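You operate a simulated robot arm through the tools that you are given. There is no shell and no other tool. Be economical: measure what you need, move in short steps, check, and stop when the job is done.

You are at the controls of a simulated two-armed robot. One attempt, no reset.

## Task
Tighten the four pump head bolts to the card's torque, one to four.
Fine: read the job card, set the torque dial first, one run a bolt, driver back in its cup. Set down upright: torque driver.

Only the result counts: the job must be done as asked and must still hold three seconds after the hand-in. Knocking over, shifting, dropping, spilling or breaking anything else fails it.

## Robot
Two 7-joint arms with fingered hands on one trunk, on a base that drives. Base frame: it is fixed to the floor where the robot stands at the start and does not move with it; the origin is under the middle of the robot, x ahead of it, y to its left, z up; the surface under the hand at the start is at about z = 950. Units: mm, degrees, N and s.
The left shoulder is at the start at [50, 170, 1314], the right one opposite. With the tool pointing down near the work surface each hand reaches from about 280 to 740 mm from the robot's upright axis, wherever it stands, measured 20 degrees to its own side. Places, roughly: head bolt four [700, 100, 1000]; head bolt one [500, 100, 1000]; head bolt three [500, -100, 1000]; head bolt two [700, -100, 1000]. Payload 4 kg a hand.
The TCP of each hand is the grasp point between the finger pads, 26 mm short of the fingertips. In the tool frame z runs along the fingers and y along their closing line. The gripper opens to 132 mm. The gripper's body begins 73 mm behind the TCP. The gripper is a hand of 4 fingers: y runs from the thumb to the fingers, the wrist lies at [0, 0, -224] in the tool frame, and closing takes about 1.5 s.
Orientation is that of the tool frame in the base frame, as [roll, pitch, yaw] about the fixed x, y, z axes, in that order (R = Rz(yaw) Ry(pitch) Rx(roll)). With the fingers straight down and closing along the base's y, the tool's x points along the base's -x, its y along +y and its z along -z.

## Interface
- The arms move only by the tool jog_arm. It takes "left_deltas", "right_deltas" or both (then of equal length, played together; a hand with none holds still); each is text: rows parted by semicolons, each of 6 numbers parted by spaces: the shift along the base's x, y, z in cm, then the turn, a rotation vector about the base's x, y, z in degrees. In form: dx dy dz wx wy wz; .... A call has 1 to 20 rows; each row shifts and turns the commanded pose from where the row before left it. "left_fingers" and "right_fingers" are, for a hand that has rows, the gripper command, from -1 (shut) to 1 (fully open), values between in proportion, set as the call begins (left out, the last holds). A row lasts 0.2 s, in which the tool goes at most 50 mm and 8.6 degrees; a call with a longer step from one row to the next is refused whole, and so is a gripper value outside its range. A pose out of reach is approached as far as the arm can. The call stops where the force on the tool passes 40 N (or 10 N more than at its start, if that is more) or the arm is blocked; 0.2 s more then pass. Each finger travels about 108 mm/s and halts on what it meets, pressing with about 22 N; the grip force reading is that of the motor and also rises with nothing between the fingers. The clock runs only during rows and for 0.2 s after the last one: add rows that do not move to give the fingers time. It gives the time, the measured TCP pose, the force on the tool (base axes), the opening and the grip force at its end, in the units of the frame above (readings bear some noise), with the torque about the TCP (base axes, N m) and any sound that the robot's microphone picked up.
- Cameras (640 x 400 px; columns grow to the right, rows downward): "scene" is now at [131.8, -8.7, 1508.3]; the picture's right is [-0.12, -0.99, 0.00], its down [-0.41, 0.05, -0.91] and it looks along [0.91, -0.11, -0.41] (base axes); focal length 264 px, centre (320, 200). "left" rides on the left gripper at [-73, 6, -94] in its tool frame; the picture's right is [-0.08, -1.00, 0.00], its down [0.78, -0.06, -0.62] and it looks along [0.61, -0.05, 0.79] (tool axes); focal length 230 px, centre (320, 200). "right" rides on the right gripper at [73, 6, -94] in its tool frame; the picture's right is [-0.08, 1.00, 0.00], its down [-0.78, -0.06, -0.62] and it looks along [-0.62, -0.05, 0.79] (tool axes); focal length 230 px, centre (320, 200). There is no depth. A picture from a camera that has moved, and an enlarged one, comes with that camera's place and axes in the base frame and with its lens.
- get_image(camera): a new picture of that camera. The clock stands still meanwhile.
- move_column(by): slides the trunk up (or, below 0, down) by that many mm; the arms and the scene camera ride with it, the base frame stays. It gives what a move gives, with no picture.
- steer(legs): drives the robot by 1 to 6 legs, each [ahead, left, turn to the left] in mm, mm and degrees, along the robot's own axes; the way and the turn of a leg run together, so that a leg with both is an arc; at most 1500 mm and 180 degrees a leg. The arms and the cameras ride along, it lands a little off, and it stops where it bumps. It gives what a move gives.
- set_fingers(finger1, finger2, finger3, thumb_bend, hand): sets how far each is bent, from 0 (flat) to 100 (curled in); at 30 the hand is open as for a grip, at 70 the pads meet at the TCP. One left out holds its place. A second passes; each finger stops where it meets its share of the squeeze, and holds until it gets a number again. A gripper value or a shape takes the hand back. It gives what a move gives, with no picture; readings hold the bend of each and the force on the fingers (four entries, about 0 where the hand has none), thumb and palm.
- hand_shape(shape, hand): the hand has 4 fingers and takes this shape, open, in about a second: jaw (thumb against the fingers, like two jaws); tri (thumb and two fingers); tip (a fingertip pinch); poke (one finger out to press); point (the index stretched); flat (the hand flat); cup (the hand cupped); fist (a fist). The gripper value then closes the fingers along that shape, each until it touches; the sizes above hold for jaw. It gives what a move gives, with no picture.
- aim_head(pan, tilt): turns the head with the scene camera to pan (to the left, within 80 degrees either way) and tilt (down, from -29 to 69), counted from straight ahead of the robot. It gives what a move gives.
- inspect(camera, box): a new picture of the part [left, top, right, bottom] of that camera's present view, enlarged. The clock stands still meanwhile.
- finish_job(): hands the job in; it is judged then, once.

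Go step by step. Nothing tells you exact positions but the pictures and the camera data: compare them with the known pose of the tool, close in by small moves and look again before you grip or let go. The budget is 120 turns and 92 pictures, counting those below and the enlarged ones. Unless the task says otherwise, let go and move clear before handing in, and close with one line.

The tools are called as a command line: name --argument value ..., lists and objects as JSON in quotes. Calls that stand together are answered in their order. jog_arm: Moves the arms, as the interface text tells. Its arguments: {"type":"object","properties":{"left_deltas":{"type":"string"},"left_fingers":{"type":"number"},"right_deltas":{"type":"string"},"right_fingers":{"type":"number"}},"required":[]} The other tools are called the same way: move_column (by) slides the trunk up or down; hand_shape (shape, hand) gives the hand a shape; set_fingers (finger1, finger2, finger3, thumb_bend, hand) moves the fingers one by one; steer (legs) drives the base; aim_head (pan, tilt) turns the head that bears the scene camera; get_image (camera) takes a picture; inspect (camera, box) takes an enlarged picture of a part of a camera's view; finish_job () hands the job in.

At the start:

```text
time: 0.0
left_position: [419.4, 185.0, 1348.5]
left_tool_rot: [-179.9, 0.1, -180.0]
left_contact_force: [-0.1, -0.5, -0.1]
left_wrist_torque: [-0.01, 0.02, -0.02]
left_width: 131.6
left_gripper_force: 0.0
left_shape: jaw
left_bend: [30.0, 30.0, 30.0, 30.0]
left_finger forces: [0.0, 0.0, 0.1, 0.0, 0.0, 0.2]
right_position: [462.6, -225.9, 1415.8]
right_tool_rot: [-180.0, 0.0, 180.0]
right_contact_force: [0.5, 1.1, 0.5]
right_wrist_torque: [0.02, -0.03, -0.01]
right_width: 131.9
right_gripper_force: 0.0
right_shape: jaw
right_bend: [30.0, 30.0, 30.0, 30.0]
right_finger forces: [0.0, 0.0, 0.0, 0.0, 0.0, 0.0]
trunk travel left (down, up): [-325.0, 26.0]
robot x, y, heading: [-1.6, 3.0, -0.2]
head pan, tilt: [-6.9, 24.2]
```

scene: 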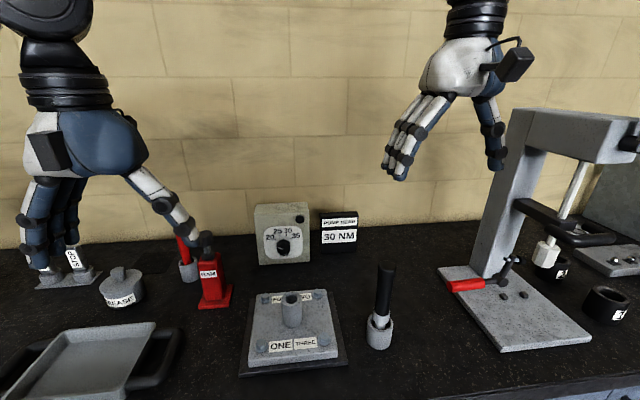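
right: 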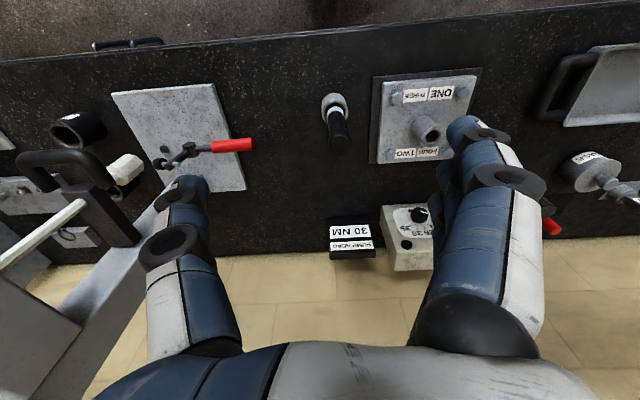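
left: 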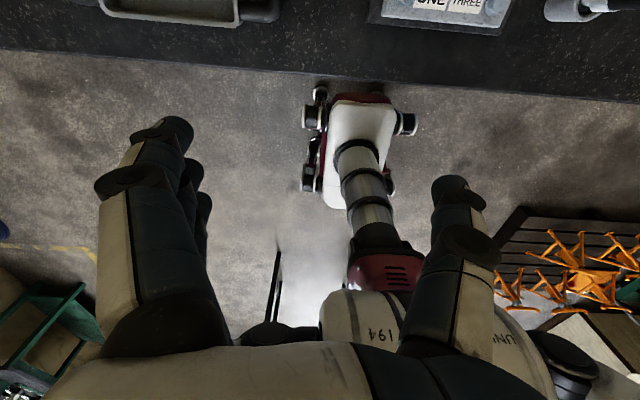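

I see a bench with the pump head plate, a torque dial box, a job card (30 NM) and the driver in its cup. I'll enlarge these to read them.

inspect --camera "scene" --box '[240, 190, 380, 278]'

inspect --camera "scene" --box '[230, 260, 410, 380]'

```text
4.55 times, centred on (310, 234) of scene
camera zoom: at [131.8, -8.7, 1508.3], right [-0.12, -0.99, 0.0], down [-0.41, 0.05, -0.91], along [0.91, -0.11, -0.41], focal length 1202 px, centre (366, 46)
```

zoom: 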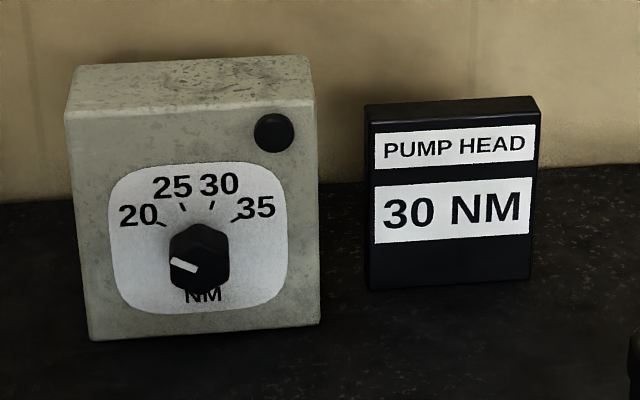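

```text
3.33 times, centred on (320, 320) of scene
camera zoom: at [131.8, -8.7, 1508.3], right [-0.12, -0.99, 0.0], down [-0.41, 0.05, -0.91], along [0.91, -0.11, -0.41], focal length 882 px, centre (320, -200)
```

zoom: 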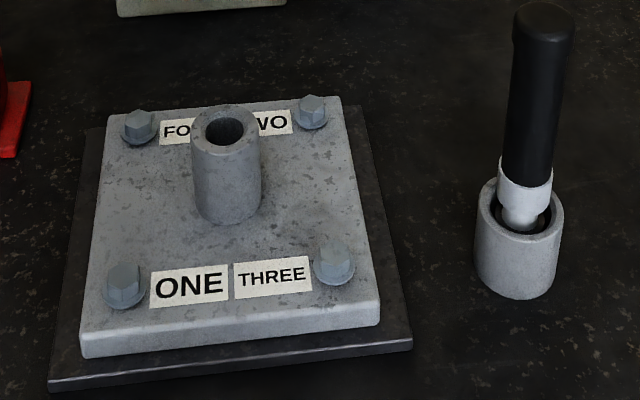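

The card reads 30 NM. The dial knob points below 20 and must turn clockwise to 30. Bolts are near (527,±67) and (661,±67), the driver is near (550,-197), and the knob is near (850,20,1027). I'll look closer at the knob and driver.

inspect --camera "scene" --box '[250, 220, 318, 270]'

inspect --camera "right" --box '[300, 60, 460, 280]'

inspect --camera "scene" --box '[350, 255, 420, 355]'

```text
8.00 times, centred on (284, 245) of scene
camera zoom: at [131.8, -8.7, 1508.3], right [-0.12, -0.99, 0.0], down [-0.41, 0.05, -0.91], along [0.91, -0.11, -0.41], focal length 2116 px, centre (608, -160)
```

zoom: 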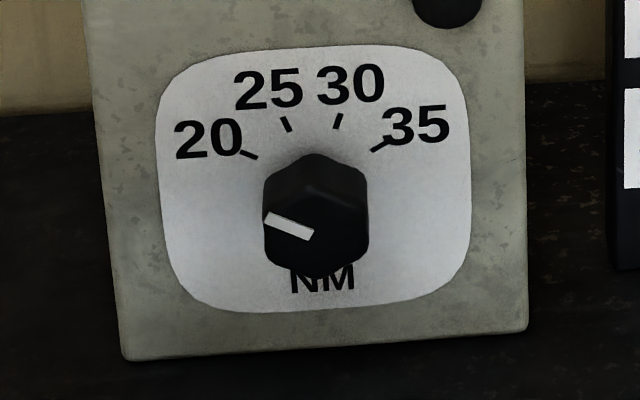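

```text
1.82 times, centred on (380, 170) of right
camera zoom: at [389.8, -220.6, 1509.5], right [0.08, 1.0, 0.0], down [0.78, -0.06, 0.62], along [0.61, -0.05, -0.79], focal length 418 px, centre (211, 254)
```

zoom: 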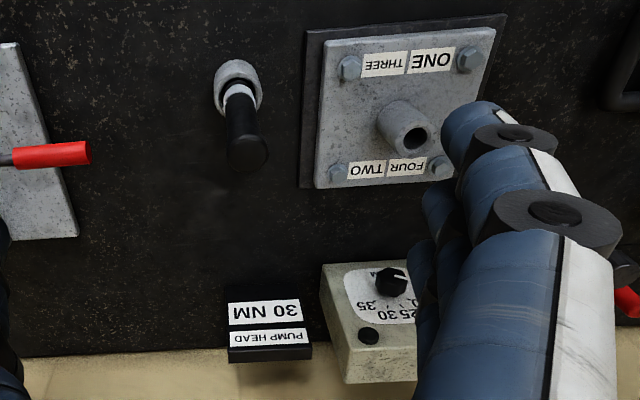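

```text
4.00 times, centred on (385, 305) of scene
camera zoom: at [131.8, -8.7, 1508.3], right [-0.12, -0.99, 0.0], down [-0.41, 0.05, -0.91], along [0.91, -0.11, -0.41], focal length 1058 px, centre (60, -220)
```

zoom: 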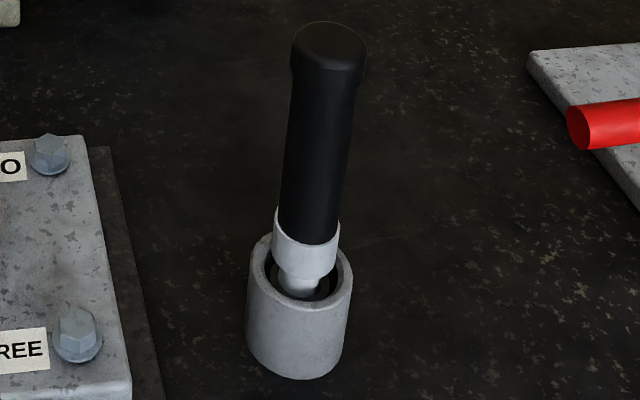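

The dial scale fits a centre of about (y 19, z 1031) with marks at ±20° and ±60°. The pointer is now on 20, so it needs +80° clockwise. I'll check the red objects to the left of the dial before planning the hand's path.

inspect --camera "scene" --box '[140, 190, 260, 320]'

jog_arm --left_deltas "0 3 0 0 0 0; 0 3 0 0 0 0; 0 3 0 0 0 0;0 3 0 0 0 0" --left_fingers 0.3

get_image --camera "scene"

```text
3.08 times, centred on (200, 255) of scene
camera zoom: at [131.8, -8.7, 1508.3], right [-0.12, -0.99, 0.0], down [-0.41, 0.05, -0.91], along [0.91, -0.11, -0.41], focal length 814 px, centre (689, 31)
```

zoom: 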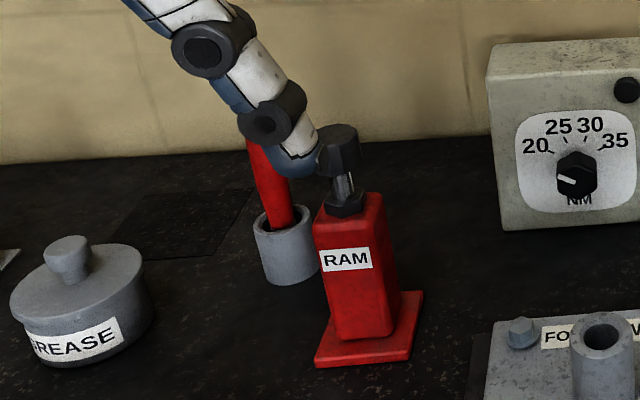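

```text
time: 1.0
left_position: [420.5, 308.1, 1348.6]
left_tool_rot: [-179.9, -0.1, -180.0]
left_contact_force: [0.2, -0.2, 0.0]
left_wrist_torque: [0.02, 0.02, 0.02]
left_width: 86.4
left_gripper_force: 0.1
left_shape: jaw
left_bend: [70.0, 70.0, 70.0, 67.0]
left_finger forces: [0.1, 0.0, 0.0, 0.0, 0.0, 0.0]
right_position: [463.2, -225.5, 1415.9]
right_tool_rot: [179.9, -0.1, 179.9]
right_contact_force: [-0.3, 0.2, -0.6]
right_wrist_torque: [0.0, -0.01, -0.03]
right_width: 131.9
right_gripper_force: 0.1
right_shape: jaw
right_bend: [30.0, 30.0, 30.0, 30.0]
right_finger forces: [0.0, 0.0, 0.0, 0.0, 0.0, 0.0]
trunk travel left (down, up): [-325.0, 26.0]
robot x, y, heading: [0.7, 0.7, -0.3]
head pan, tilt: [-6.9, 24.2]
```

```text
82 pictures are left
camera scene: at [131.4, -7.7, 1508.4], right [-0.12, -0.99, 0.0], down [-0.41, 0.05, -0.91], along [0.91, -0.11, -0.41], focal length 264 px, centre (320, 200)
```

scene: 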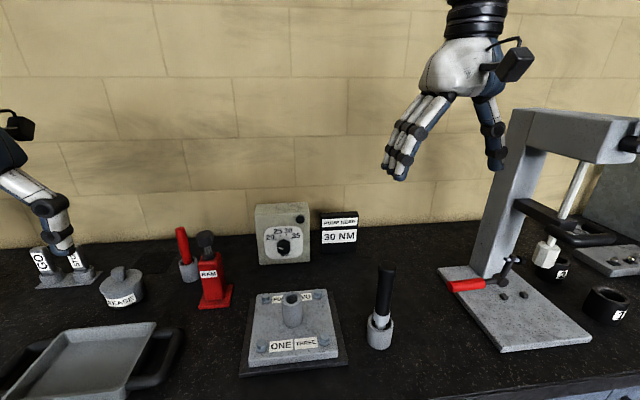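

The ram jack stands near the left approach path, while the right side of the dial is free, so I'll use the right hand. I'll bring it tilted 40° down to a pre-grasp point behind the knob.

jog_arm --right_deltas "2.47 2.04 -2.65 0 -4.167 0;2.47 2.04 -2.65 0 -4.167 0;2.47 2.04 -2.65 0 -4.167 0;2.47 2.04 -2.65 0 -4.167 0;2.47 2.04 -2.65 0 -4.167 0;2.47 2.04 -2.65 0 -4.167 0;2.47 2.04 -2.65 0 -4.167 0;2.47 2.04 -2.65 0 -4.167 0;2.47 2.04 -2.65 0 -4.167 0;2.47 2.04 -2.65 0 -4.167 0;2.47 2.04 -2.65 0 -4.167 0;2.47 2.04 -2.65 0 -4.167 0" --right_fingers 0.25

get_image --camera "scene"

get_image --camera "right"

```text
time: 3.8
left_position: [421.1, 306.5, 1349.9]
left_tool_rot: [180.0, 0.2, 180.0]
left_contact_force: [0.2, 0.8, 0.3]
left_wrist_torque: [-0.02, -0.02, -0.01]
left_width: 86.3
left_gripper_force: 0.1
left_shape: jaw
left_bend: [70.0, 70.0, 70.0, 67.0]
left_finger forces: [0.0, 0.1, 0.0, 0.1, 0.0, 0.1]
right_position: [782.8, -35.2, 1118.2]
right_tool_rot: [175.8, 50.8, 171.6]
right_contact_force: [0.3, 0.2, -0.5]
right_wrist_torque: [0.01, 0.01, 0.01]
right_width: 82.9
right_gripper_force: 0.1
right_shape: jaw
right_bend: [71.0, 71.0, 71.0, 68.0]
right_finger forces: [0.1, 0.1, 0.1, 0.0, 0.0, 0.1]
trunk travel left (down, up): [-325.0, 26.0]
robot x, y, heading: [-0.7, 1.7, -0.0]
head pan, tilt: [-6.9, 24.2]
stopped in row 12 (right hand): the arm was blocked; the commanded pose is now the measured one
```

```text
81 pictures are left
camera scene: at [131.0, -9.0, 1508.4], right [-0.12, -0.99, 0.0], down [-0.41, 0.05, -0.91], along [0.91, -0.11, -0.41], focal length 264 px, centre (320, 200)
```

scene: 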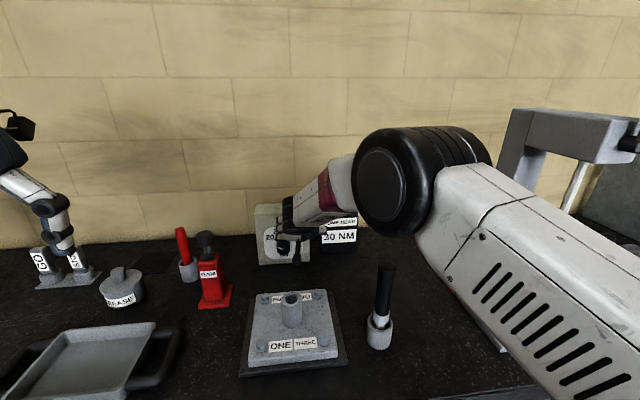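

```text
80 pictures are left
camera right: at [665.2, -19.8, 1121.7], right [0.14, 0.98, 0.11], down [0.01, -0.11, 0.99], along [0.99, -0.14, -0.02], focal length 230 px, centre (320, 200)
```

right: 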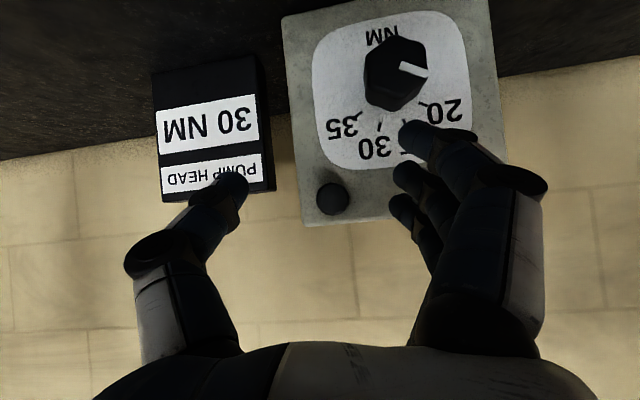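

The arm stopped near the target without contact, probably at a kinematic limit. The camera view is good. I'll try finishing the move in small steps.

jog_arm --right_deltas "-1 2 0 0 0 0;-0.5 2 -0.5 0 0 0;-0.5 1.5 -0.5 0 0 0"

```text
time: 4.8
left_position: [422.2, 304.4, 1349.7]
left_tool_rot: [179.9, 0.0, -180.0]
left_contact_force: [0.5, -0.3, -1.1]
left_wrist_torque: [-0.03, -0.03, 0.02]
left_width: 86.2
left_gripper_force: 0.0
left_shape: jaw
left_bend: [70.0, 70.0, 70.0, 67.0]
left_finger forces: [0.0, 0.0, 0.0, 0.0, 0.0, 0.0]
right_position: [784.1, -33.5, 1120.2]
right_tool_rot: [172.5, 50.4, 164.1]
right_contact_force: [0.1, -0.6, -0.2]
right_wrist_torque: [0.0, 0.04, 0.0]
right_width: 82.9
right_gripper_force: 0.0
right_shape: jaw
right_bend: [71.0, 71.0, 71.0, 68.0]
right_finger forces: [0.0, 0.0, 0.0, 0.0, 0.1, 0.0]
trunk travel left (down, up): [-325.0, 26.0]
robot x, y, heading: [-4.9, -0.1, 0.1]
head pan, tilt: [-6.9, 24.2]
stopped in row 3 (right hand): the arm was blocked; the commanded pose is now the measured one
```

The arm is stuck at a limit here. I'll back off, lower the trunk so the forearm is flatter, and approach again.

jog_arm --right_deltas "-3 -1 2.5 0 0 0;-3 -1 3 0 0 0;-3 -1 3 0 0 0;-3 -1 3 0 0 0;-3 -1 3 0 0 0;-2 -1 3 0 0 0"

move_column --by -150

get_image --camera "scene"

```text
time: 6.2
left_position: [419.9, 305.8, 1349.7]
left_tool_rot: [-179.9, 0.0, 180.0]
left_contact_force: [0.6, -1.2, -0.9]
left_wrist_torque: [0.0, -0.02, -0.02]
left_width: 86.3
left_gripper_force: 0.0
left_shape: jaw
left_bend: [70.0, 70.0, 70.0, 67.0]
left_finger forces: [0.1, 0.1, 0.1, 0.0, 0.0, 0.0]
right_position: [613.4, -93.4, 1291.3]
right_tool_rot: [171.4, 49.6, 163.3]
right_contact_force: [-0.5, 1.1, -0.4]
right_wrist_torque: [-0.02, 0.01, 0.0]
right_width: 83.1
right_gripper_force: 0.0
right_shape: jaw
right_bend: [71.0, 71.0, 71.0, 68.0]
right_finger forces: [0.0, 0.1, 0.0, 0.0, 0.1, 0.0]
trunk travel left (down, up): [-325.0, 26.0]
robot x, y, heading: [-1.0, -1.7, 0.2]
head pan, tilt: [-6.9, 24.2]
```

```text
time: 8.0
left_position: [419.4, 306.1, 1201.2]
left_tool_rot: [-180.0, 0.1, -180.0]
left_contact_force: [-0.2, -1.1, -0.3]
left_wrist_torque: [0.01, 0.01, 0.0]
left_width: 86.5
left_gripper_force: 0.1
left_shape: jaw
left_bend: [70.0, 70.0, 70.0, 67.0]
left_finger forces: [0.0, 0.0, 0.1, 0.0, 0.0, 0.0]
right_position: [631.6, -99.5, 1108.6]
right_tool_rot: [169.2, 44.9, 160.8]
right_contact_force: [-0.4, 0.2, 0.0]
right_wrist_torque: [0.01, 0.02, 0.01]
right_width: 82.9
right_gripper_force: 0.0
right_shape: jaw
right_bend: [71.0, 71.0, 71.0, 68.0]
right_finger forces: [0.0, 0.0, 0.0, 0.0, 0.0, 0.0]
trunk travel left (down, up): [-175.0, 176.0]
robot x, y, heading: [1.3, 1.8, -0.3]
head pan, tilt: [-6.9, 24.2]
```

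```text
79 pictures are left
camera scene: at [185.7, -2.3, 1357.8], right [-0.05, -1.0, 0.0], down [-0.39, 0.02, -0.92], along [0.92, -0.05, -0.39], focal length 264 px, centre (320, 200)
```

scene: 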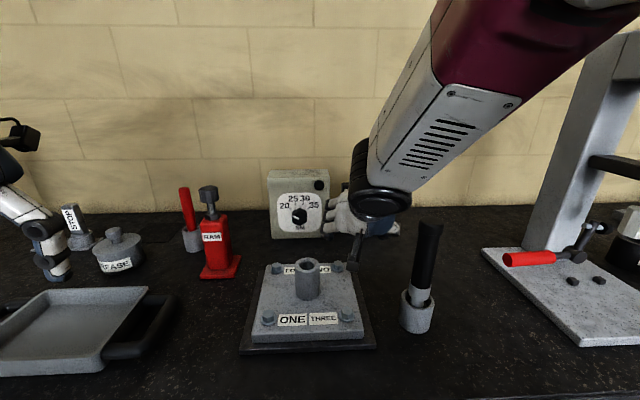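

The trunk is lower and the arm has room now. I'll straighten the hand and move to the pre-grasp behind the knob, staying above the pump pipe.

jog_arm --right_deltas "1 0 3 -1.5 -0.8 2.2;2 1.5 1 -1.5 -0.8 2.2;2 2.5 0 -1.5 -0.8 2.2;2 2.5 0 -1.5 -0.8 2.2;2 2.5 0 -1.6 -1 2.6;2 2 -2 0 0 0;1.8 0.8 -2 0 0 0"

get_image --camera "right"

get_image --camera "scene"

```text
time: 9.8
left_position: [421.2, 304.6, 1200.4]
left_tool_rot: [179.9, 0.0, 179.9]
left_contact_force: [0.3, 0.1, -0.3]
left_wrist_torque: [0.01, -0.03, 0.0]
left_width: 86.2
left_gripper_force: 0.1
left_shape: jaw
left_bend: [70.0, 70.0, 70.0, 67.0]
left_finger forces: [0.0, 0.1, 0.1, 0.1, 0.0, 0.0]
right_position: [773.6, -11.6, 1127.6]
right_tool_rot: [178.5, 51.9, 176.5]
right_contact_force: [-0.2, 0.1, -1.1]
right_wrist_torque: [0.0, -0.01, 0.03]
right_width: 82.9
right_gripper_force: 0.0
right_shape: jaw
right_bend: [71.0, 71.0, 71.0, 68.0]
right_finger forces: [0.1, 0.0, 0.0, 0.0, 0.0, 0.0]
trunk travel left (down, up): [-175.0, 176.0]
robot x, y, heading: [0.4, -0.8, 0.1]
head pan, tilt: [-6.9, 24.2]
stopped in row 7 (right hand): the arm was blocked; the commanded pose is now the measured one
```

```text
78 pictures are left
camera right: at [655.2, -1.1, 1129.0], right [0.09, 0.99, 0.08], down [0.0, -0.08, 1.0], along [1.0, -0.09, 0.0], focal length 230 px, centre (320, 200)
```

right: 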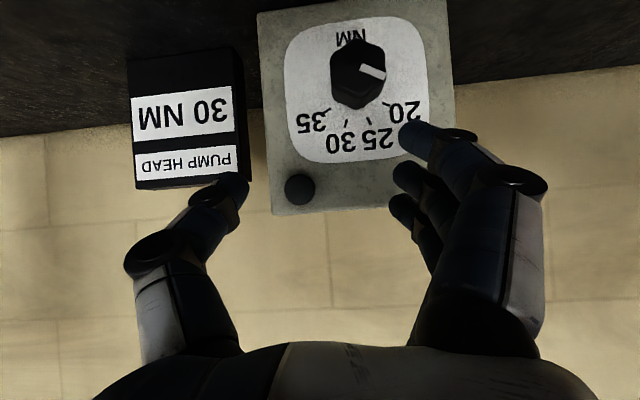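

```text
77 pictures are left
camera scene: at [185.2, -9.1, 1355.6], right [-0.12, -0.99, 0.0], down [-0.41, 0.05, -0.91], along [0.91, -0.11, -0.41], focal length 264 px, centre (320, 200)
```

scene: 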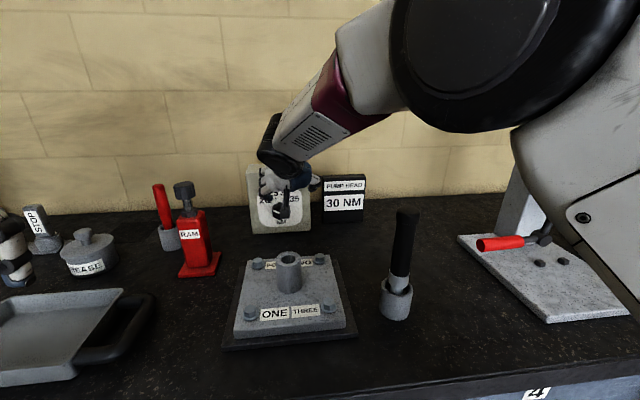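

It blocks again when the hand is square, likely because the forearm comes in from the right. I'll retract and drive the base about 170 mm left so the right shoulder lines up with the knob.

jog_arm --right_deltas "-3 0 3 0 0 0;-4 0 3 0 0 0;-4 0 3 0 0 0;-3 0 2 0 0 0" --left_deltas "-2 0 4 0 0 0;-2 0 4 0 0 0;-2 0 4 0 0 0;0 0 0 0 0 0"

steer --legs '[[0, 170, 0]]'

get_image --camera "scene"

```text
time: 10.8
left_position: [369.3, 294.3, 1309.7]
left_tool_rot: [-180.0, 0.0, -180.0]
left_contact_force: [-0.5, -0.3, -0.7]
left_wrist_torque: [0.03, 0.03, 0.02]
left_width: 86.1
left_gripper_force: 0.1
left_shape: jaw
left_bend: [70.0, 70.0, 70.0, 67.0]
left_finger forces: [0.0, 0.0, 0.0, 0.1, 0.0, 0.0]
left hand out of reach, approached as far as the arm can: row 3
right_position: [632.0, -7.0, 1237.0]
right_tool_rot: [179.1, 51.8, 177.5]
right_contact_force: [-0.1, 0.3, -0.1]
right_wrist_torque: [0.01, 0.04, 0.0]
right_width: 82.7
right_gripper_force: 0.1
right_shape: jaw
right_bend: [71.0, 71.0, 71.0, 68.0]
right_finger forces: [0.0, 0.0, 0.1, 0.0, 0.0, 0.0]
trunk travel left (down, up): [-175.0, 176.0]
robot x, y, heading: [-1.1, -0.8, -0.1]
head pan, tilt: [-6.9, 24.2]
```

```text
time: 12.9
left_position: [368.6, 467.1, 1308.3]
left_tool_rot: [-179.9, -0.1, -180.0]
left_contact_force: [0.3, -0.5, -0.5]
left_wrist_torque: [-0.01, 0.0, 0.0]
left_width: 86.1
left_gripper_force: 0.0
left_shape: jaw
left_bend: [70.0, 70.0, 70.0, 67.0]
left_finger forces: [0.1, 0.0, 0.0, 0.1, 0.0, 0.0]
right_position: [632.9, 163.4, 1237.3]
right_tool_rot: [179.0, 51.8, 177.5]
right_contact_force: [-0.1, -0.4, 0.3]
right_wrist_torque: [0.0, 0.01, -0.01]
right_width: 82.9
right_gripper_force: 0.1
right_shape: jaw
right_bend: [71.0, 71.0, 71.0, 68.0]
right_finger forces: [0.0, 0.0, 0.0, 0.0, 0.1, 0.1]
trunk travel left (down, up): [-175.0, 176.0]
robot x, y, heading: [0.6, 169.3, -0.0]
head pan, tilt: [-6.9, 24.2]
```

```text
76 pictures are left
camera scene: at [185.8, 162.2, 1355.4], right [-0.12, -0.99, 0.0], down [-0.41, 0.05, -0.91], along [0.91, -0.11, -0.41], focal length 264 px, centre (320, 200)
```

scene: 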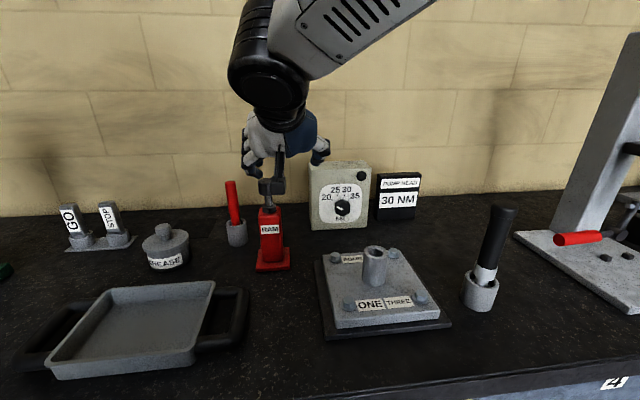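

The base is at y=169. I'll move the right hand toward the knob: right first, then forward and down.

jog_arm --right_deltas "0 -4.5 0 0 0 0;0 -4.5 0 0 0 0;2 -2.7 -2 0 0 0;2.7 -2.7 -3 0 0 0;2.7 0 -3 0 0 1;2.7 0 -3 0 1 1;2.6 0 -2.9 0 1 0"

get_image --camera "right"

```text
time: 14.5
left_position: [371.3, 467.2, 1309.0]
left_tool_rot: [180.0, -0.2, 180.0]
left_contact_force: [0.4, 1.0, -1.2]
left_wrist_torque: [0.01, 0.03, 0.0]
left_width: 86.3
left_gripper_force: 0.0
left_shape: jaw
left_bend: [70.0, 70.0, 70.0, 67.0]
left_finger forces: [0.1, 0.1, 0.0, 0.0, 0.0, 0.1]
right_position: [761.8, 19.9, 1095.7]
right_tool_rot: [179.1, 49.8, 179.5]
right_contact_force: [0.2, 0.0, -0.3]
right_wrist_torque: [0.0, 0.02, 0.01]
right_width: 82.4
right_gripper_force: 0.1
right_shape: jaw
right_bend: [71.0, 71.0, 71.0, 68.0]
right_finger forces: [0.1, 0.0, 0.0, 0.0, 0.1, 0.0]
trunk travel left (down, up): [-175.0, 176.0]
robot x, y, heading: [1.6, 171.6, -0.2]
head pan, tilt: [-6.9, 24.2]
```

```text
75 pictures are left
camera right: at [642.7, 25.4, 1101.0], right [0.05, 1.0, 0.07], down [0.04, -0.07, 1.0], along [1.0, -0.04, -0.04], focal length 230 px, centre (320, 200)
```

right: 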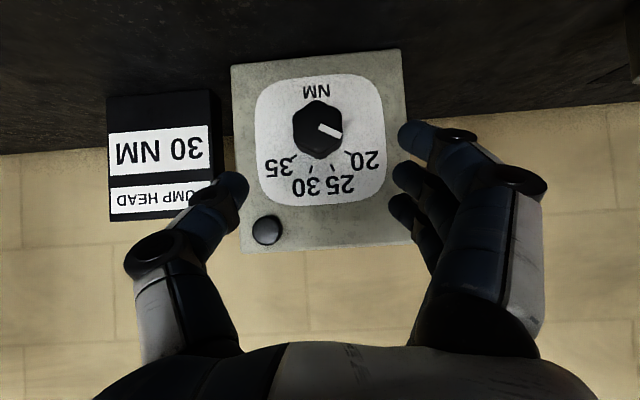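

The knob is confirmed at about (835 front, 20, 1031), between thumb and fingers. I'll slide in along the tool axis.

jog_arm --right_deltas "1.6 0 -1.3 0 0 0;1.6 0 -1.3 0 0 0;1.5 0 -1.2 0 0 0;1.3 0 -1.0 0 0 0"

get_image --camera "right"

inspect --camera "scene" --box '[240, 90, 430, 260]'

```text
time: 15.5
left_position: [369.8, 466.0, 1309.2]
left_tool_rot: [180.0, 0.0, -180.0]
left_contact_force: [0.0, 0.0, -0.3]
left_wrist_torque: [0.02, 0.02, 0.03]
left_width: 86.0
left_gripper_force: 0.0
left_shape: jaw
left_bend: [70.0, 70.0, 70.0, 67.0]
left_finger forces: [0.2, 0.0, 0.1, 0.0, 0.0, 0.0]
right_position: [820.1, 20.5, 1049.4]
right_tool_rot: [179.0, 49.8, 179.4]
right_contact_force: [-0.5, 0.0, -0.4]
right_wrist_torque: [0.0, 0.01, 0.01]
right_width: 82.8
right_gripper_force: 0.1
right_shape: jaw
right_bend: [71.0, 71.0, 71.0, 68.0]
right_finger forces: [0.0, 0.0, 0.0, 0.0, 0.0, 0.0]
trunk travel left (down, up): [-175.0, 176.0]
robot x, y, heading: [-1.1, 171.0, 0.2]
head pan, tilt: [-6.9, 24.2]
```

```text
74 pictures are left
camera right: at [701.5, 25.0, 1053.2], right [0.05, 1.0, 0.07], down [0.04, -0.07, 1.0], along [1.0, -0.05, -0.04], focal length 230 px, centre (320, 200)
```

right: 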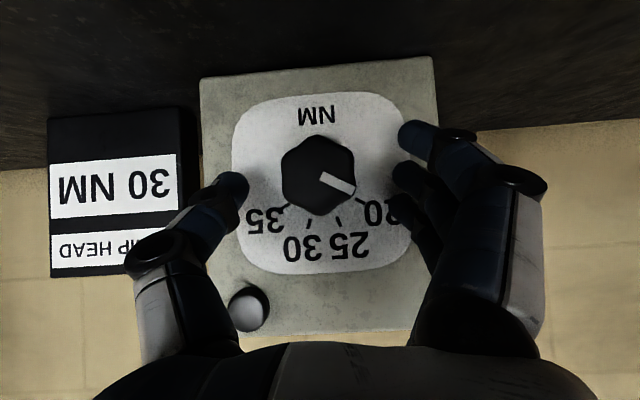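

```text
2.35 times, centred on (335, 175) of scene
camera zoom: at [186.3, 161.7, 1355.3], right [-0.12, -0.99, 0.0], down [-0.41, 0.05, -0.91], along [0.91, -0.11, -0.41], focal length 622 px, centre (285, 259)
```

zoom: 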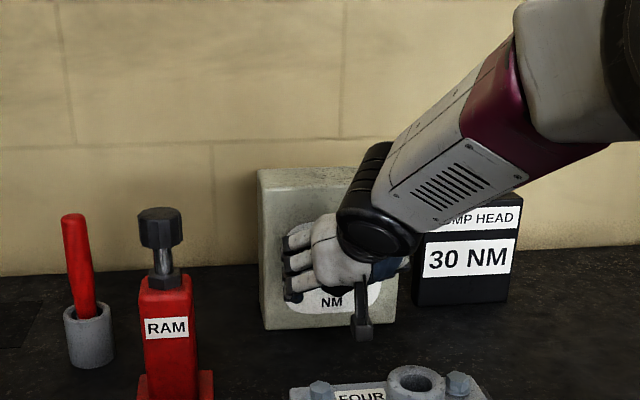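

The knob sits centred between the thumb and fingers. I'll go in 5 mm more and close.

jog_arm --right_deltas "0.5 -0.1 -0.4 0 0 0"

jog_arm --right_deltas "0 0 0 0 0 0;0 0 0 0 0 0;0 0 0 0 0 0;0 0 0 0 0 0;0 0 0 0 0 0;0 0 0 0 0 0" --right_fingers -1

get_image --camera "right"

```text
time: 15.9
left_position: [366.9, 466.3, 1309.3]
left_tool_rot: [-180.0, 0.1, 180.0]
left_contact_force: [0.5, -0.7, 0.6]
left_wrist_torque: [0.0, 0.03, -0.03]
left_width: 86.4
left_gripper_force: 0.1
left_shape: jaw
left_bend: [70.0, 70.0, 70.0, 67.0]
left_finger forces: [0.0, 0.1, 0.1, 0.0, 0.1, 0.0]
right_position: [822.8, 18.7, 1046.2]
right_tool_rot: [179.2, 49.9, 179.5]
right_contact_force: [-9.0, 0.1, 0.6]
right_wrist_torque: [0.04, -0.09, 0.51]
right_width: 82.5
right_gripper_force: 0.1
right_shape: jaw
right_bend: [71.0, 71.0, 71.0, 68.0]
right_finger forces: [0.0, 0.0, 9.1, 0.1, 0.0, 0.1]
trunk travel left (down, up): [-175.0, 176.0]
robot x, y, heading: [2.8, 168.0, -0.4]
head pan, tilt: [-6.9, 24.2]
```

```text
time: 17.3
left_position: [367.7, 465.0, 1309.5]
left_tool_rot: [-179.9, 0.1, -180.0]
left_contact_force: [-0.3, 0.1, 0.4]
left_wrist_torque: [0.02, 0.0, 0.0]
left_width: 86.0
left_gripper_force: 0.1
left_shape: jaw
left_bend: [70.0, 70.0, 70.0, 67.0]
left_finger forces: [0.0, 0.0, 0.0, 0.1, 0.0, 0.0]
right_position: [823.0, 18.0, 1045.9]
right_tool_rot: [179.1, 49.9, 179.4]
right_contact_force: [-13.1, -0.8, -2.3]
right_wrist_torque: [-0.06, 0.0, 0.73]
right_width: 40.3
right_gripper_force: 22.8
right_shape: jaw
right_bend: [73.0, 73.0, 73.0, 70.0]
right_finger forces: [7.1, 7.6, 15.1, 0.0, 20.2, 0.0]
trunk travel left (down, up): [-175.0, 176.0]
robot x, y, heading: [-0.3, 169.7, 0.1]
head pan, tilt: [-6.9, 24.2]
```

```text
72 pictures are left
camera right: at [704.4, 24.2, 1050.3], right [0.05, 1.0, 0.07], down [0.04, -0.07, 1.0], along [1.0, -0.05, -0.04], focal length 230 px, centre (320, 200)
```

right: 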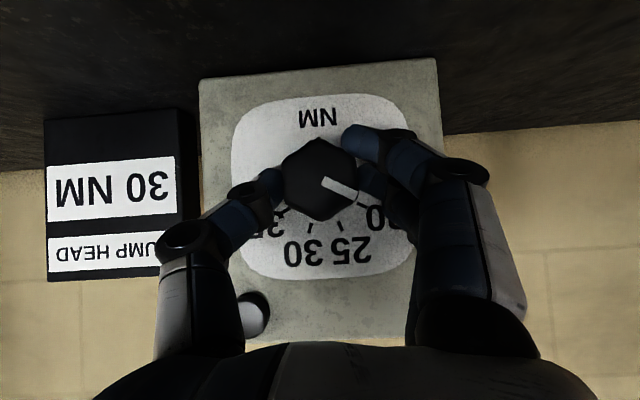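

The knob is gripped, but one finger presses the box face, so I'll back off 2 mm. Then I'll turn 30° about the knob axis and check.

jog_arm --right_deltas "-0.2 0 0 0 0 0;0 -0.2 -0.01 7.5 0 0;0 -0.19 -0.04 7.5 0 0;0 -0.19 -0.06 7.5 0 0;0 -0.18 -0.09 7.5 0 0"

get_image --camera "right"

```text
time: 18.5
left_position: [369.3, 465.0, 1308.2]
left_tool_rot: [180.0, -0.1, 179.9]
left_contact_force: [0.5, 0.4, 0.6]
left_wrist_torque: [0.01, 0.0, -0.03]
left_width: 86.1
left_gripper_force: 0.0
left_shape: jaw
left_bend: [70.0, 70.0, 70.0, 67.0]
left_finger forces: [0.0, 0.0, 0.0, 0.0, 0.1, 0.0]
right_position: [823.0, 11.9, 1043.0]
right_tool_rot: [137.3, 41.3, 148.9]
right_contact_force: [1.2, 1.4, -2.7]
right_wrist_torque: [-0.06, -0.07, 0.09]
right_width: 35.1
right_gripper_force: 21.8
right_shape: jaw
right_bend: [72.0, 73.0, 74.0, 70.0]
right_finger forces: [9.5, 9.0, 2.8, 0.1, 18.9, 0.0]
trunk travel left (down, up): [-175.0, 176.0]
robot x, y, heading: [4.5, 170.9, 0.2]
head pan, tilt: [-6.9, 24.2]
```

```text
71 pictures are left
camera right: at [704.0, 13.9, 1049.9], right [0.05, 0.83, 0.56], down [0.04, -0.56, 0.83], along [1.0, -0.02, -0.06], focal length 230 px, centre (320, 200)
```

right: 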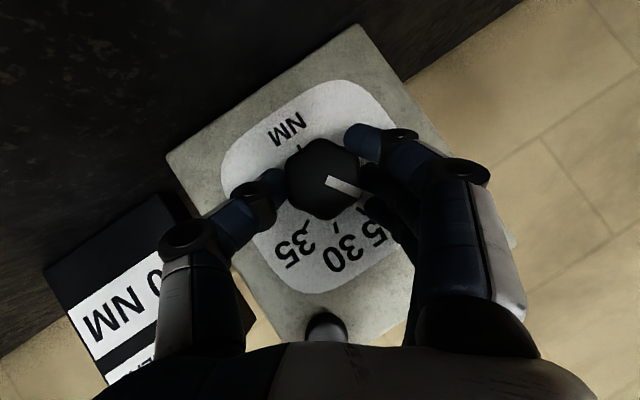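

The knob turns with the hand. I'll turn another 30°.

jog_arm --right_deltas "0 -0.16 -0.11 7.5 0 0;0 -0.15 -0.13 7.5 0 0;0 -0.13 -0.15 7.5 0 0;0 -0.11 -0.16 7.5 0 0"

get_image --camera "right"

get_image --camera "scene"

```text
time: 19.5
left_position: [365.8, 477.5, 1308.7]
left_tool_rot: [-179.4, 0.1, -179.8]
left_contact_force: [0.6, 0.4, 0.6]
left_wrist_torque: [0.05, 0.0, 0.02]
left_width: 86.3
left_gripper_force: 0.1
left_shape: jaw
left_bend: [70.0, 70.0, 70.0, 67.0]
left_finger forces: [0.0, 0.0, 0.0, 0.0, 0.0, 0.0]
right_position: [818.7, 19.1, 1043.4]
right_tool_rot: [110.0, 22.6, 134.7]
right_contact_force: [8.8, -9.1, -17.9]
right_wrist_torque: [-0.09, -0.04, -0.04]
right_width: 37.0
right_gripper_force: 22.1
right_shape: jaw
right_bend: [75.0, 75.0, 74.0, 70.0]
right_finger forces: [0.0, 4.0, 0.0, 0.0, 24.1, 0.0]
trunk travel left (down, up): [-175.0, 176.0]
robot x, y, heading: [-2.2, 175.5, -0.1]
head pan, tilt: [-6.9, 24.2]
```

```text
70 pictures are left
camera right: at [700.3, 16.8, 1049.9], right [0.04, 0.45, 0.89], down [0.04, -0.9, 0.44], along [1.0, 0.02, -0.05], focal length 230 px, centre (320, 200)
```

right: 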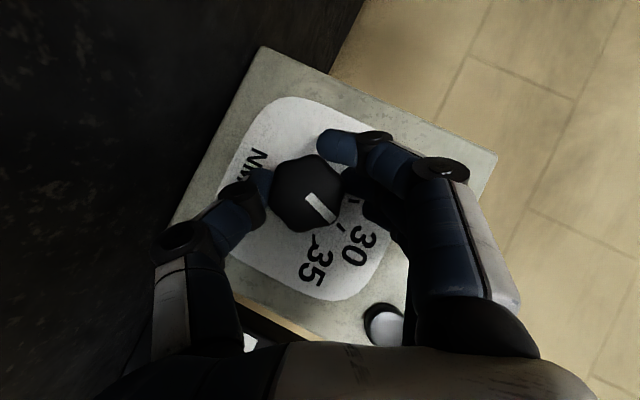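

```text
69 pictures are left
camera scene: at [182.2, 172.4, 1356.6], right [-0.12, -0.99, 0.01], down [-0.4, 0.04, -0.91], along [0.91, -0.11, -0.41], focal length 264 px, centre (320, 200)
```

scene: 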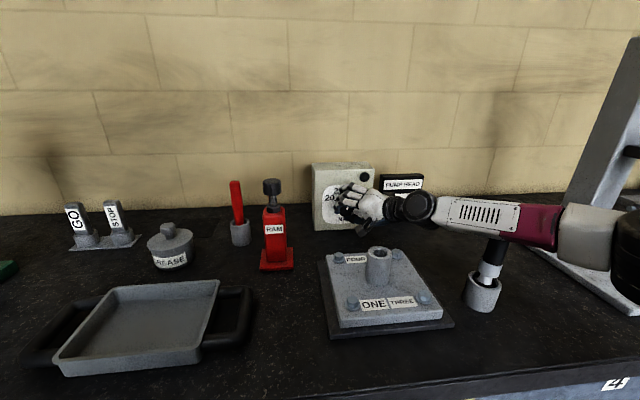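

The forearm has swung down close to the driver. I need to check it hasn't touched it, and read the dial.

inspect --camera "scene" --box '[430, 180, 570, 330]'

inspect --camera "right" --box '[220, 90, 420, 310]'

```text
2.67 times, centred on (500, 255) of scene
camera zoom: at [182.2, 172.4, 1356.6], right [-0.12, -0.99, 0.01], down [-0.4, 0.04, -0.91], along [0.91, -0.11, -0.41], focal length 705 px, centre (-160, 53)
```

zoom: 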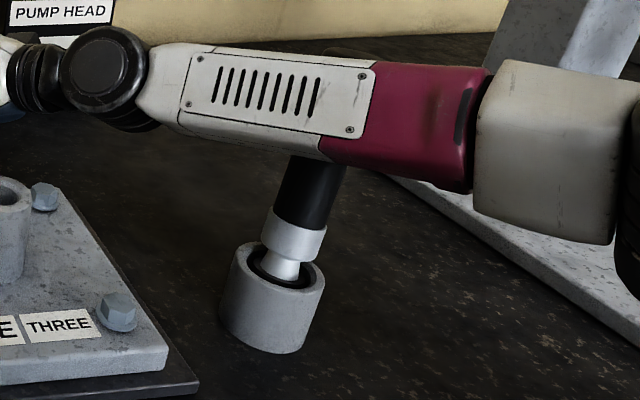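

```text
1.82 times, centred on (320, 200) of right
camera zoom: at [700.3, 16.8, 1049.9], right [0.04, 0.45, 0.89], down [0.04, -0.9, 0.44], along [1.0, 0.02, -0.05], focal length 418 px, centre (320, 200)
```

zoom: 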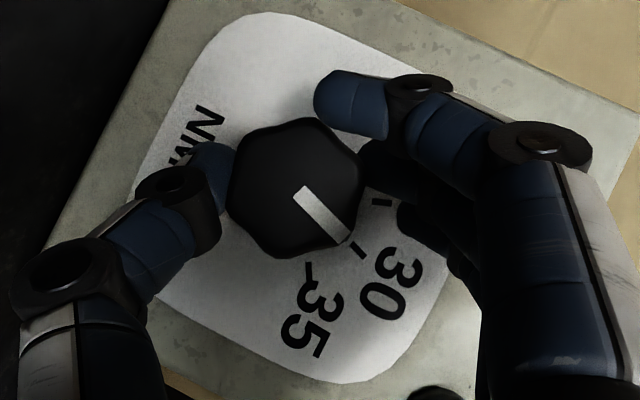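

The pointer now seems to lie on the 30 mark. I'll open gently, and then check before unwinding.

jog_arm --right_deltas "0 0 0 0 0 0;0 0 0 0 0 0;0 0 0 0 0 0;0 0 0 0 0 0" --right_fingers 0.25

inspect --camera "right" --box '[220, 90, 420, 310]'

inspect --camera "scene" --box '[430, 180, 570, 330]'

```text
time: 20.5
left_position: [365.5, 476.1, 1307.4]
left_tool_rot: [-179.5, 0.2, -180.0]
left_contact_force: [0.1, -0.1, 0.3]
left_wrist_torque: [0.01, -0.02, 0.0]
left_width: 86.3
left_gripper_force: 0.0
left_shape: jaw
left_bend: [70.0, 70.0, 70.0, 67.0]
left_finger forces: [0.0, 0.1, 0.0, 0.0, 0.0, 0.1]
right_position: [819.8, 16.8, 1042.4]
right_tool_rot: [110.0, 22.6, 134.5]
right_contact_force: [-0.5, -0.5, -0.5]
right_wrist_torque: [-0.05, 0.02, -0.01]
right_width: 82.0
right_gripper_force: 0.2
right_shape: jaw
right_bend: [71.0, 71.0, 71.0, 69.0]
right_finger forces: [0.1, 0.0, 0.0, 0.0, 0.0, 0.0]
trunk travel left (down, up): [-175.0, 176.0]
robot x, y, heading: [-2.9, 173.0, 0.3]
head pan, tilt: [-6.9, 24.2]
```

```text
1.82 times, centred on (320, 200) of right
camera zoom: at [700.8, 15.7, 1048.5], right [0.04, 0.45, 0.89], down [0.04, -0.9, 0.44], along [1.0, 0.02, -0.06], focal length 418 px, centre (320, 200)
```

zoom: 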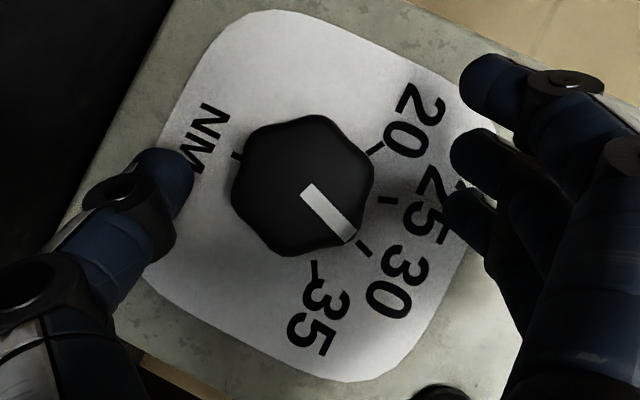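

```text
2.67 times, centred on (500, 255) of scene
camera zoom: at [182.6, 172.1, 1356.0], right [-0.12, -0.99, 0.01], down [-0.4, 0.04, -0.91], along [0.91, -0.11, -0.41], focal length 705 px, centre (-160, 53)
```

zoom: 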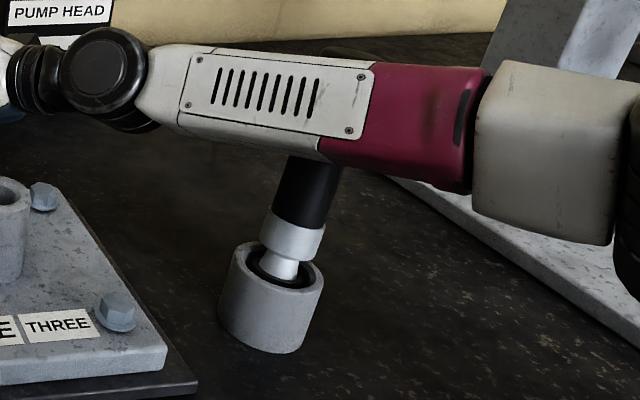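

The knob stays put after release, very near 30. I'll zoom in for an accurate angle.

inspect --camera "right" --box '[280, 150, 370, 250]'

```text
4.00 times, centred on (325, 200) of right
camera zoom: at [700.8, 15.7, 1048.5], right [0.04, 0.45, 0.89], down [0.04, -0.9, 0.44], along [1.0, 0.02, -0.06], focal length 920 px, centre (300, 200)
```

zoom: 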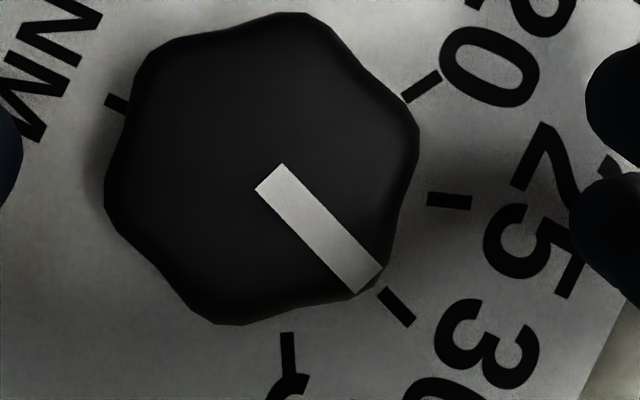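

The pointer is parallel to the 30 tick, so the dial is set. I'll unwind the hand around the knob with open fingers, which lifts the forearm off the driver, and check halfway.

jog_arm --right_deltas "0 0 0 -5 0 0;-0.2 0 0.1 -7.5 0 0;-0.2 0 0.1 -7.5 0 0;-0.2 0 0.1 -7.5 0 0"

get_image --camera "scene"

get_image --camera "right"

```text
time: 21.5
left_position: [369.6, 466.7, 1309.0]
left_tool_rot: [-179.9, 0.0, 180.0]
left_contact_force: [-0.1, 0.6, -0.2]
left_wrist_torque: [-0.02, -0.03, 0.01]
left_width: 86.3
left_gripper_force: 0.0
left_shape: jaw
left_bend: [70.0, 70.0, 70.0, 67.0]
left_finger forces: [0.1, 0.0, 0.1, 0.1, 0.0, 0.1]
right_position: [816.8, 3.8, 1042.4]
right_tool_rot: [134.7, 40.1, 147.1]
right_contact_force: [-0.3, 0.9, 0.9]
right_wrist_torque: [0.0, -0.02, -0.03]
right_width: 82.5
right_gripper_force: 0.1
right_shape: jaw
right_bend: [71.0, 71.0, 71.0, 69.0]
right_finger forces: [0.0, 0.1, 0.0, 0.1, 0.0, 0.0]
trunk travel left (down, up): [-175.0, 176.0]
robot x, y, heading: [2.7, 169.2, -0.0]
head pan, tilt: [-6.9, 24.2]
```

```text
63 pictures are left
camera scene: at [185.4, 162.7, 1355.5], right [-0.12, -0.99, 0.0], down [-0.41, 0.05, -0.91], along [0.91, -0.11, -0.41], focal length 264 px, centre (320, 200)
```

scene: 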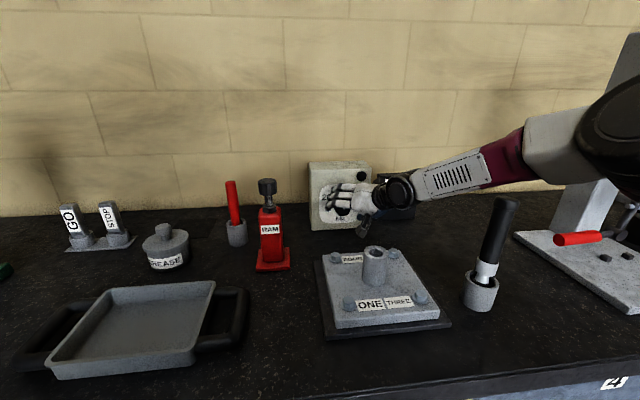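

```text
62 pictures are left
camera right: at [697.7, 7.5, 1048.7], right [0.05, 0.8, 0.59], down [0.03, -0.59, 0.8], along [1.0, -0.02, -0.06], focal length 230 px, centre (320, 200)
```

right: 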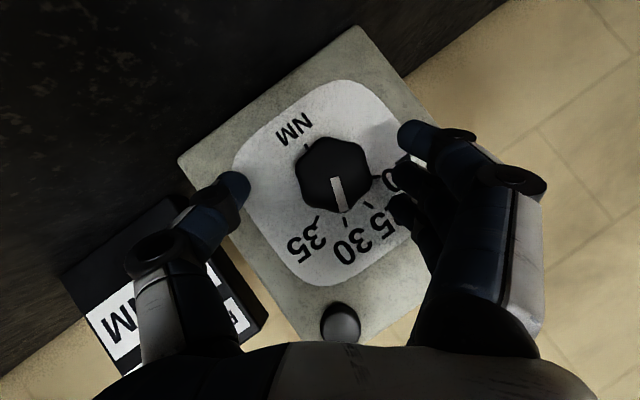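

The driver stands as before and the dial stays at 30. I'll pull straight back off the knob, then rise and straighten.

jog_arm --right_deltas "-1 0.4 0 0 0 0;-1.5 0.4 0 0 0 0;-1.5 0 0.5 -4 0 0;-1.5 0 2 -7 0 0;-2 0 3.5 -7 0 0;-2 0 3.5 -7 0 0;-2 0 4 -5 0 0;-3 0 3.5 0 5 0;-3 0 3.5 0 8 0;-3 0 3.5 0 8 0;-3 -2 3 0 8 0;-3 -3 2 0 8 0;-2 -3 0 0 8 0;0 -2 0 0 5 0"

get_image --camera "scene"

inspect --camera "scene" --box '[295, 150, 425, 240]'

```text
time: 24.5
left_position: [370.3, 465.8, 1308.5]
left_tool_rot: [180.0, 0.0, 179.9]
left_contact_force: [0.9, 1.0, 0.9]
left_wrist_torque: [0.01, -0.01, 0.03]
left_width: 86.3
left_gripper_force: 0.0
left_shape: jaw
left_bend: [70.0, 70.0, 70.0, 67.0]
left_finger forces: [0.0, 0.1, 0.0, 0.0, 0.1, 0.1]
right_position: [532.7, -85.7, 1331.8]
right_tool_rot: [177.9, -0.4, 177.8]
right_contact_force: [0.6, 0.0, -0.7]
right_wrist_torque: [-0.02, 0.01, -0.01]
right_width: 82.5
right_gripper_force: 0.0
right_shape: jaw
right_bend: [71.0, 71.0, 71.0, 69.0]
right_finger forces: [0.1, 0.1, 0.0, 0.1, 0.0, 0.0]
trunk travel left (down, up): [-175.0, 176.0]
robot x, y, heading: [-0.1, 171.9, -0.1]
head pan, tilt: [-6.9, 24.2]
```

```text
61 pictures are left
camera scene: at [186.6, 161.8, 1355.2], right [-0.12, -0.99, 0.0], down [-0.41, 0.05, -0.91], along [0.91, -0.11, -0.41], focal length 264 px, centre (320, 200)
```

scene: 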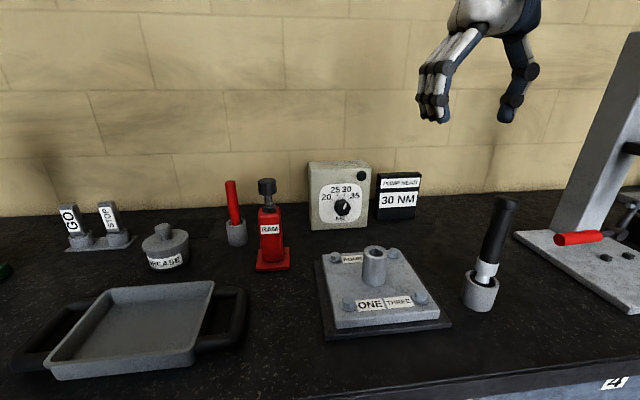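

```text
4.44 times, centred on (360, 195) of scene
camera zoom: at [186.6, 161.8, 1355.2], right [-0.12, -0.99, 0.0], down [-0.41, 0.05, -0.91], along [0.91, -0.11, -0.41], focal length 1175 px, centre (142, 222)
```

zoom: 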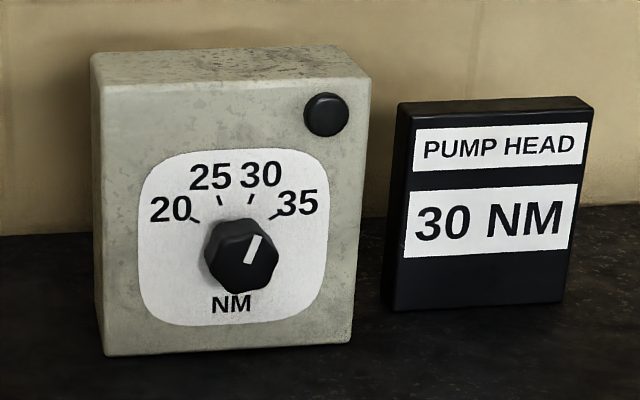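

The dial clearly shows 30. The driver top triangulates to about (548,-198,1167). I'll drive partly back right, raise the trunk, and look at the driver from above.

steer --legs '[[0, -120, 0]]'

move_column --by 100

get_image --camera "right"

```text
time: 26.2
left_position: [368.8, 345.5, 1308.1]
left_tool_rot: [179.9, 0.0, -179.9]
left_contact_force: [-0.3, 0.4, 0.5]
left_wrist_torque: [0.01, 0.02, -0.01]
left_width: 85.9
left_gripper_force: 0.0
left_shape: jaw
left_bend: [70.0, 70.0, 70.0, 67.0]
left_finger forces: [0.0, 0.0, 0.1, 0.1, 0.0, 0.0]
right_position: [532.9, -206.9, 1331.9]
right_tool_rot: [177.9, -0.3, 177.7]
right_contact_force: [-0.2, 0.1, -0.7]
right_wrist_torque: [0.01, -0.01, -0.04]
right_width: 82.3
right_gripper_force: 0.1
right_shape: jaw
right_bend: [71.0, 71.0, 71.0, 69.0]
right_finger forces: [0.1, 0.0, 0.1, 0.1, 0.1, 0.0]
trunk travel left (down, up): [-175.0, 176.0]
robot x, y, heading: [4.1, 52.0, -0.0]
head pan, tilt: [-6.9, 24.2]
```

```text
time: 27.5
left_position: [369.5, 345.2, 1407.7]
left_tool_rot: [180.0, 0.1, -179.9]
left_contact_force: [0.1, -0.3, -0.1]
left_wrist_torque: [-0.01, -0.02, -0.01]
left_width: 86.3
left_gripper_force: 0.1
left_shape: jaw
left_bend: [70.0, 70.0, 70.0, 67.0]
left_finger forces: [0.1, 0.1, 0.0, 0.0, 0.0, 0.0]
right_position: [532.8, -206.3, 1430.8]
right_tool_rot: [177.9, -0.4, 177.8]
right_contact_force: [0.6, -0.5, 0.1]
right_wrist_torque: [0.0, 0.0, -0.02]
right_width: 82.2
right_gripper_force: 0.1
right_shape: jaw
right_bend: [71.0, 71.0, 71.0, 69.0]
right_finger forces: [0.0, 0.1, 0.1, 0.1, 0.1, 0.1]
trunk travel left (down, up): [-275.0, 76.0]
robot x, y, heading: [0.7, 50.0, 0.0]
head pan, tilt: [-6.9, 24.2]
```

```text
59 pictures are left
camera right: at [459.9, -200.4, 1524.5], right [0.12, 0.99, 0.04], down [0.78, -0.11, 0.61], along [0.61, -0.04, -0.79], focal length 230 px, centre (320, 200)
```

right: 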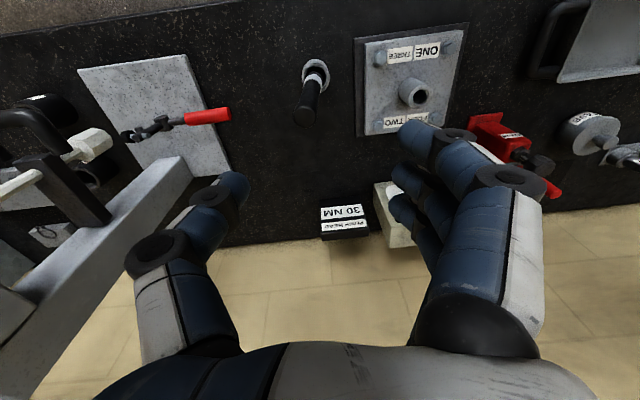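

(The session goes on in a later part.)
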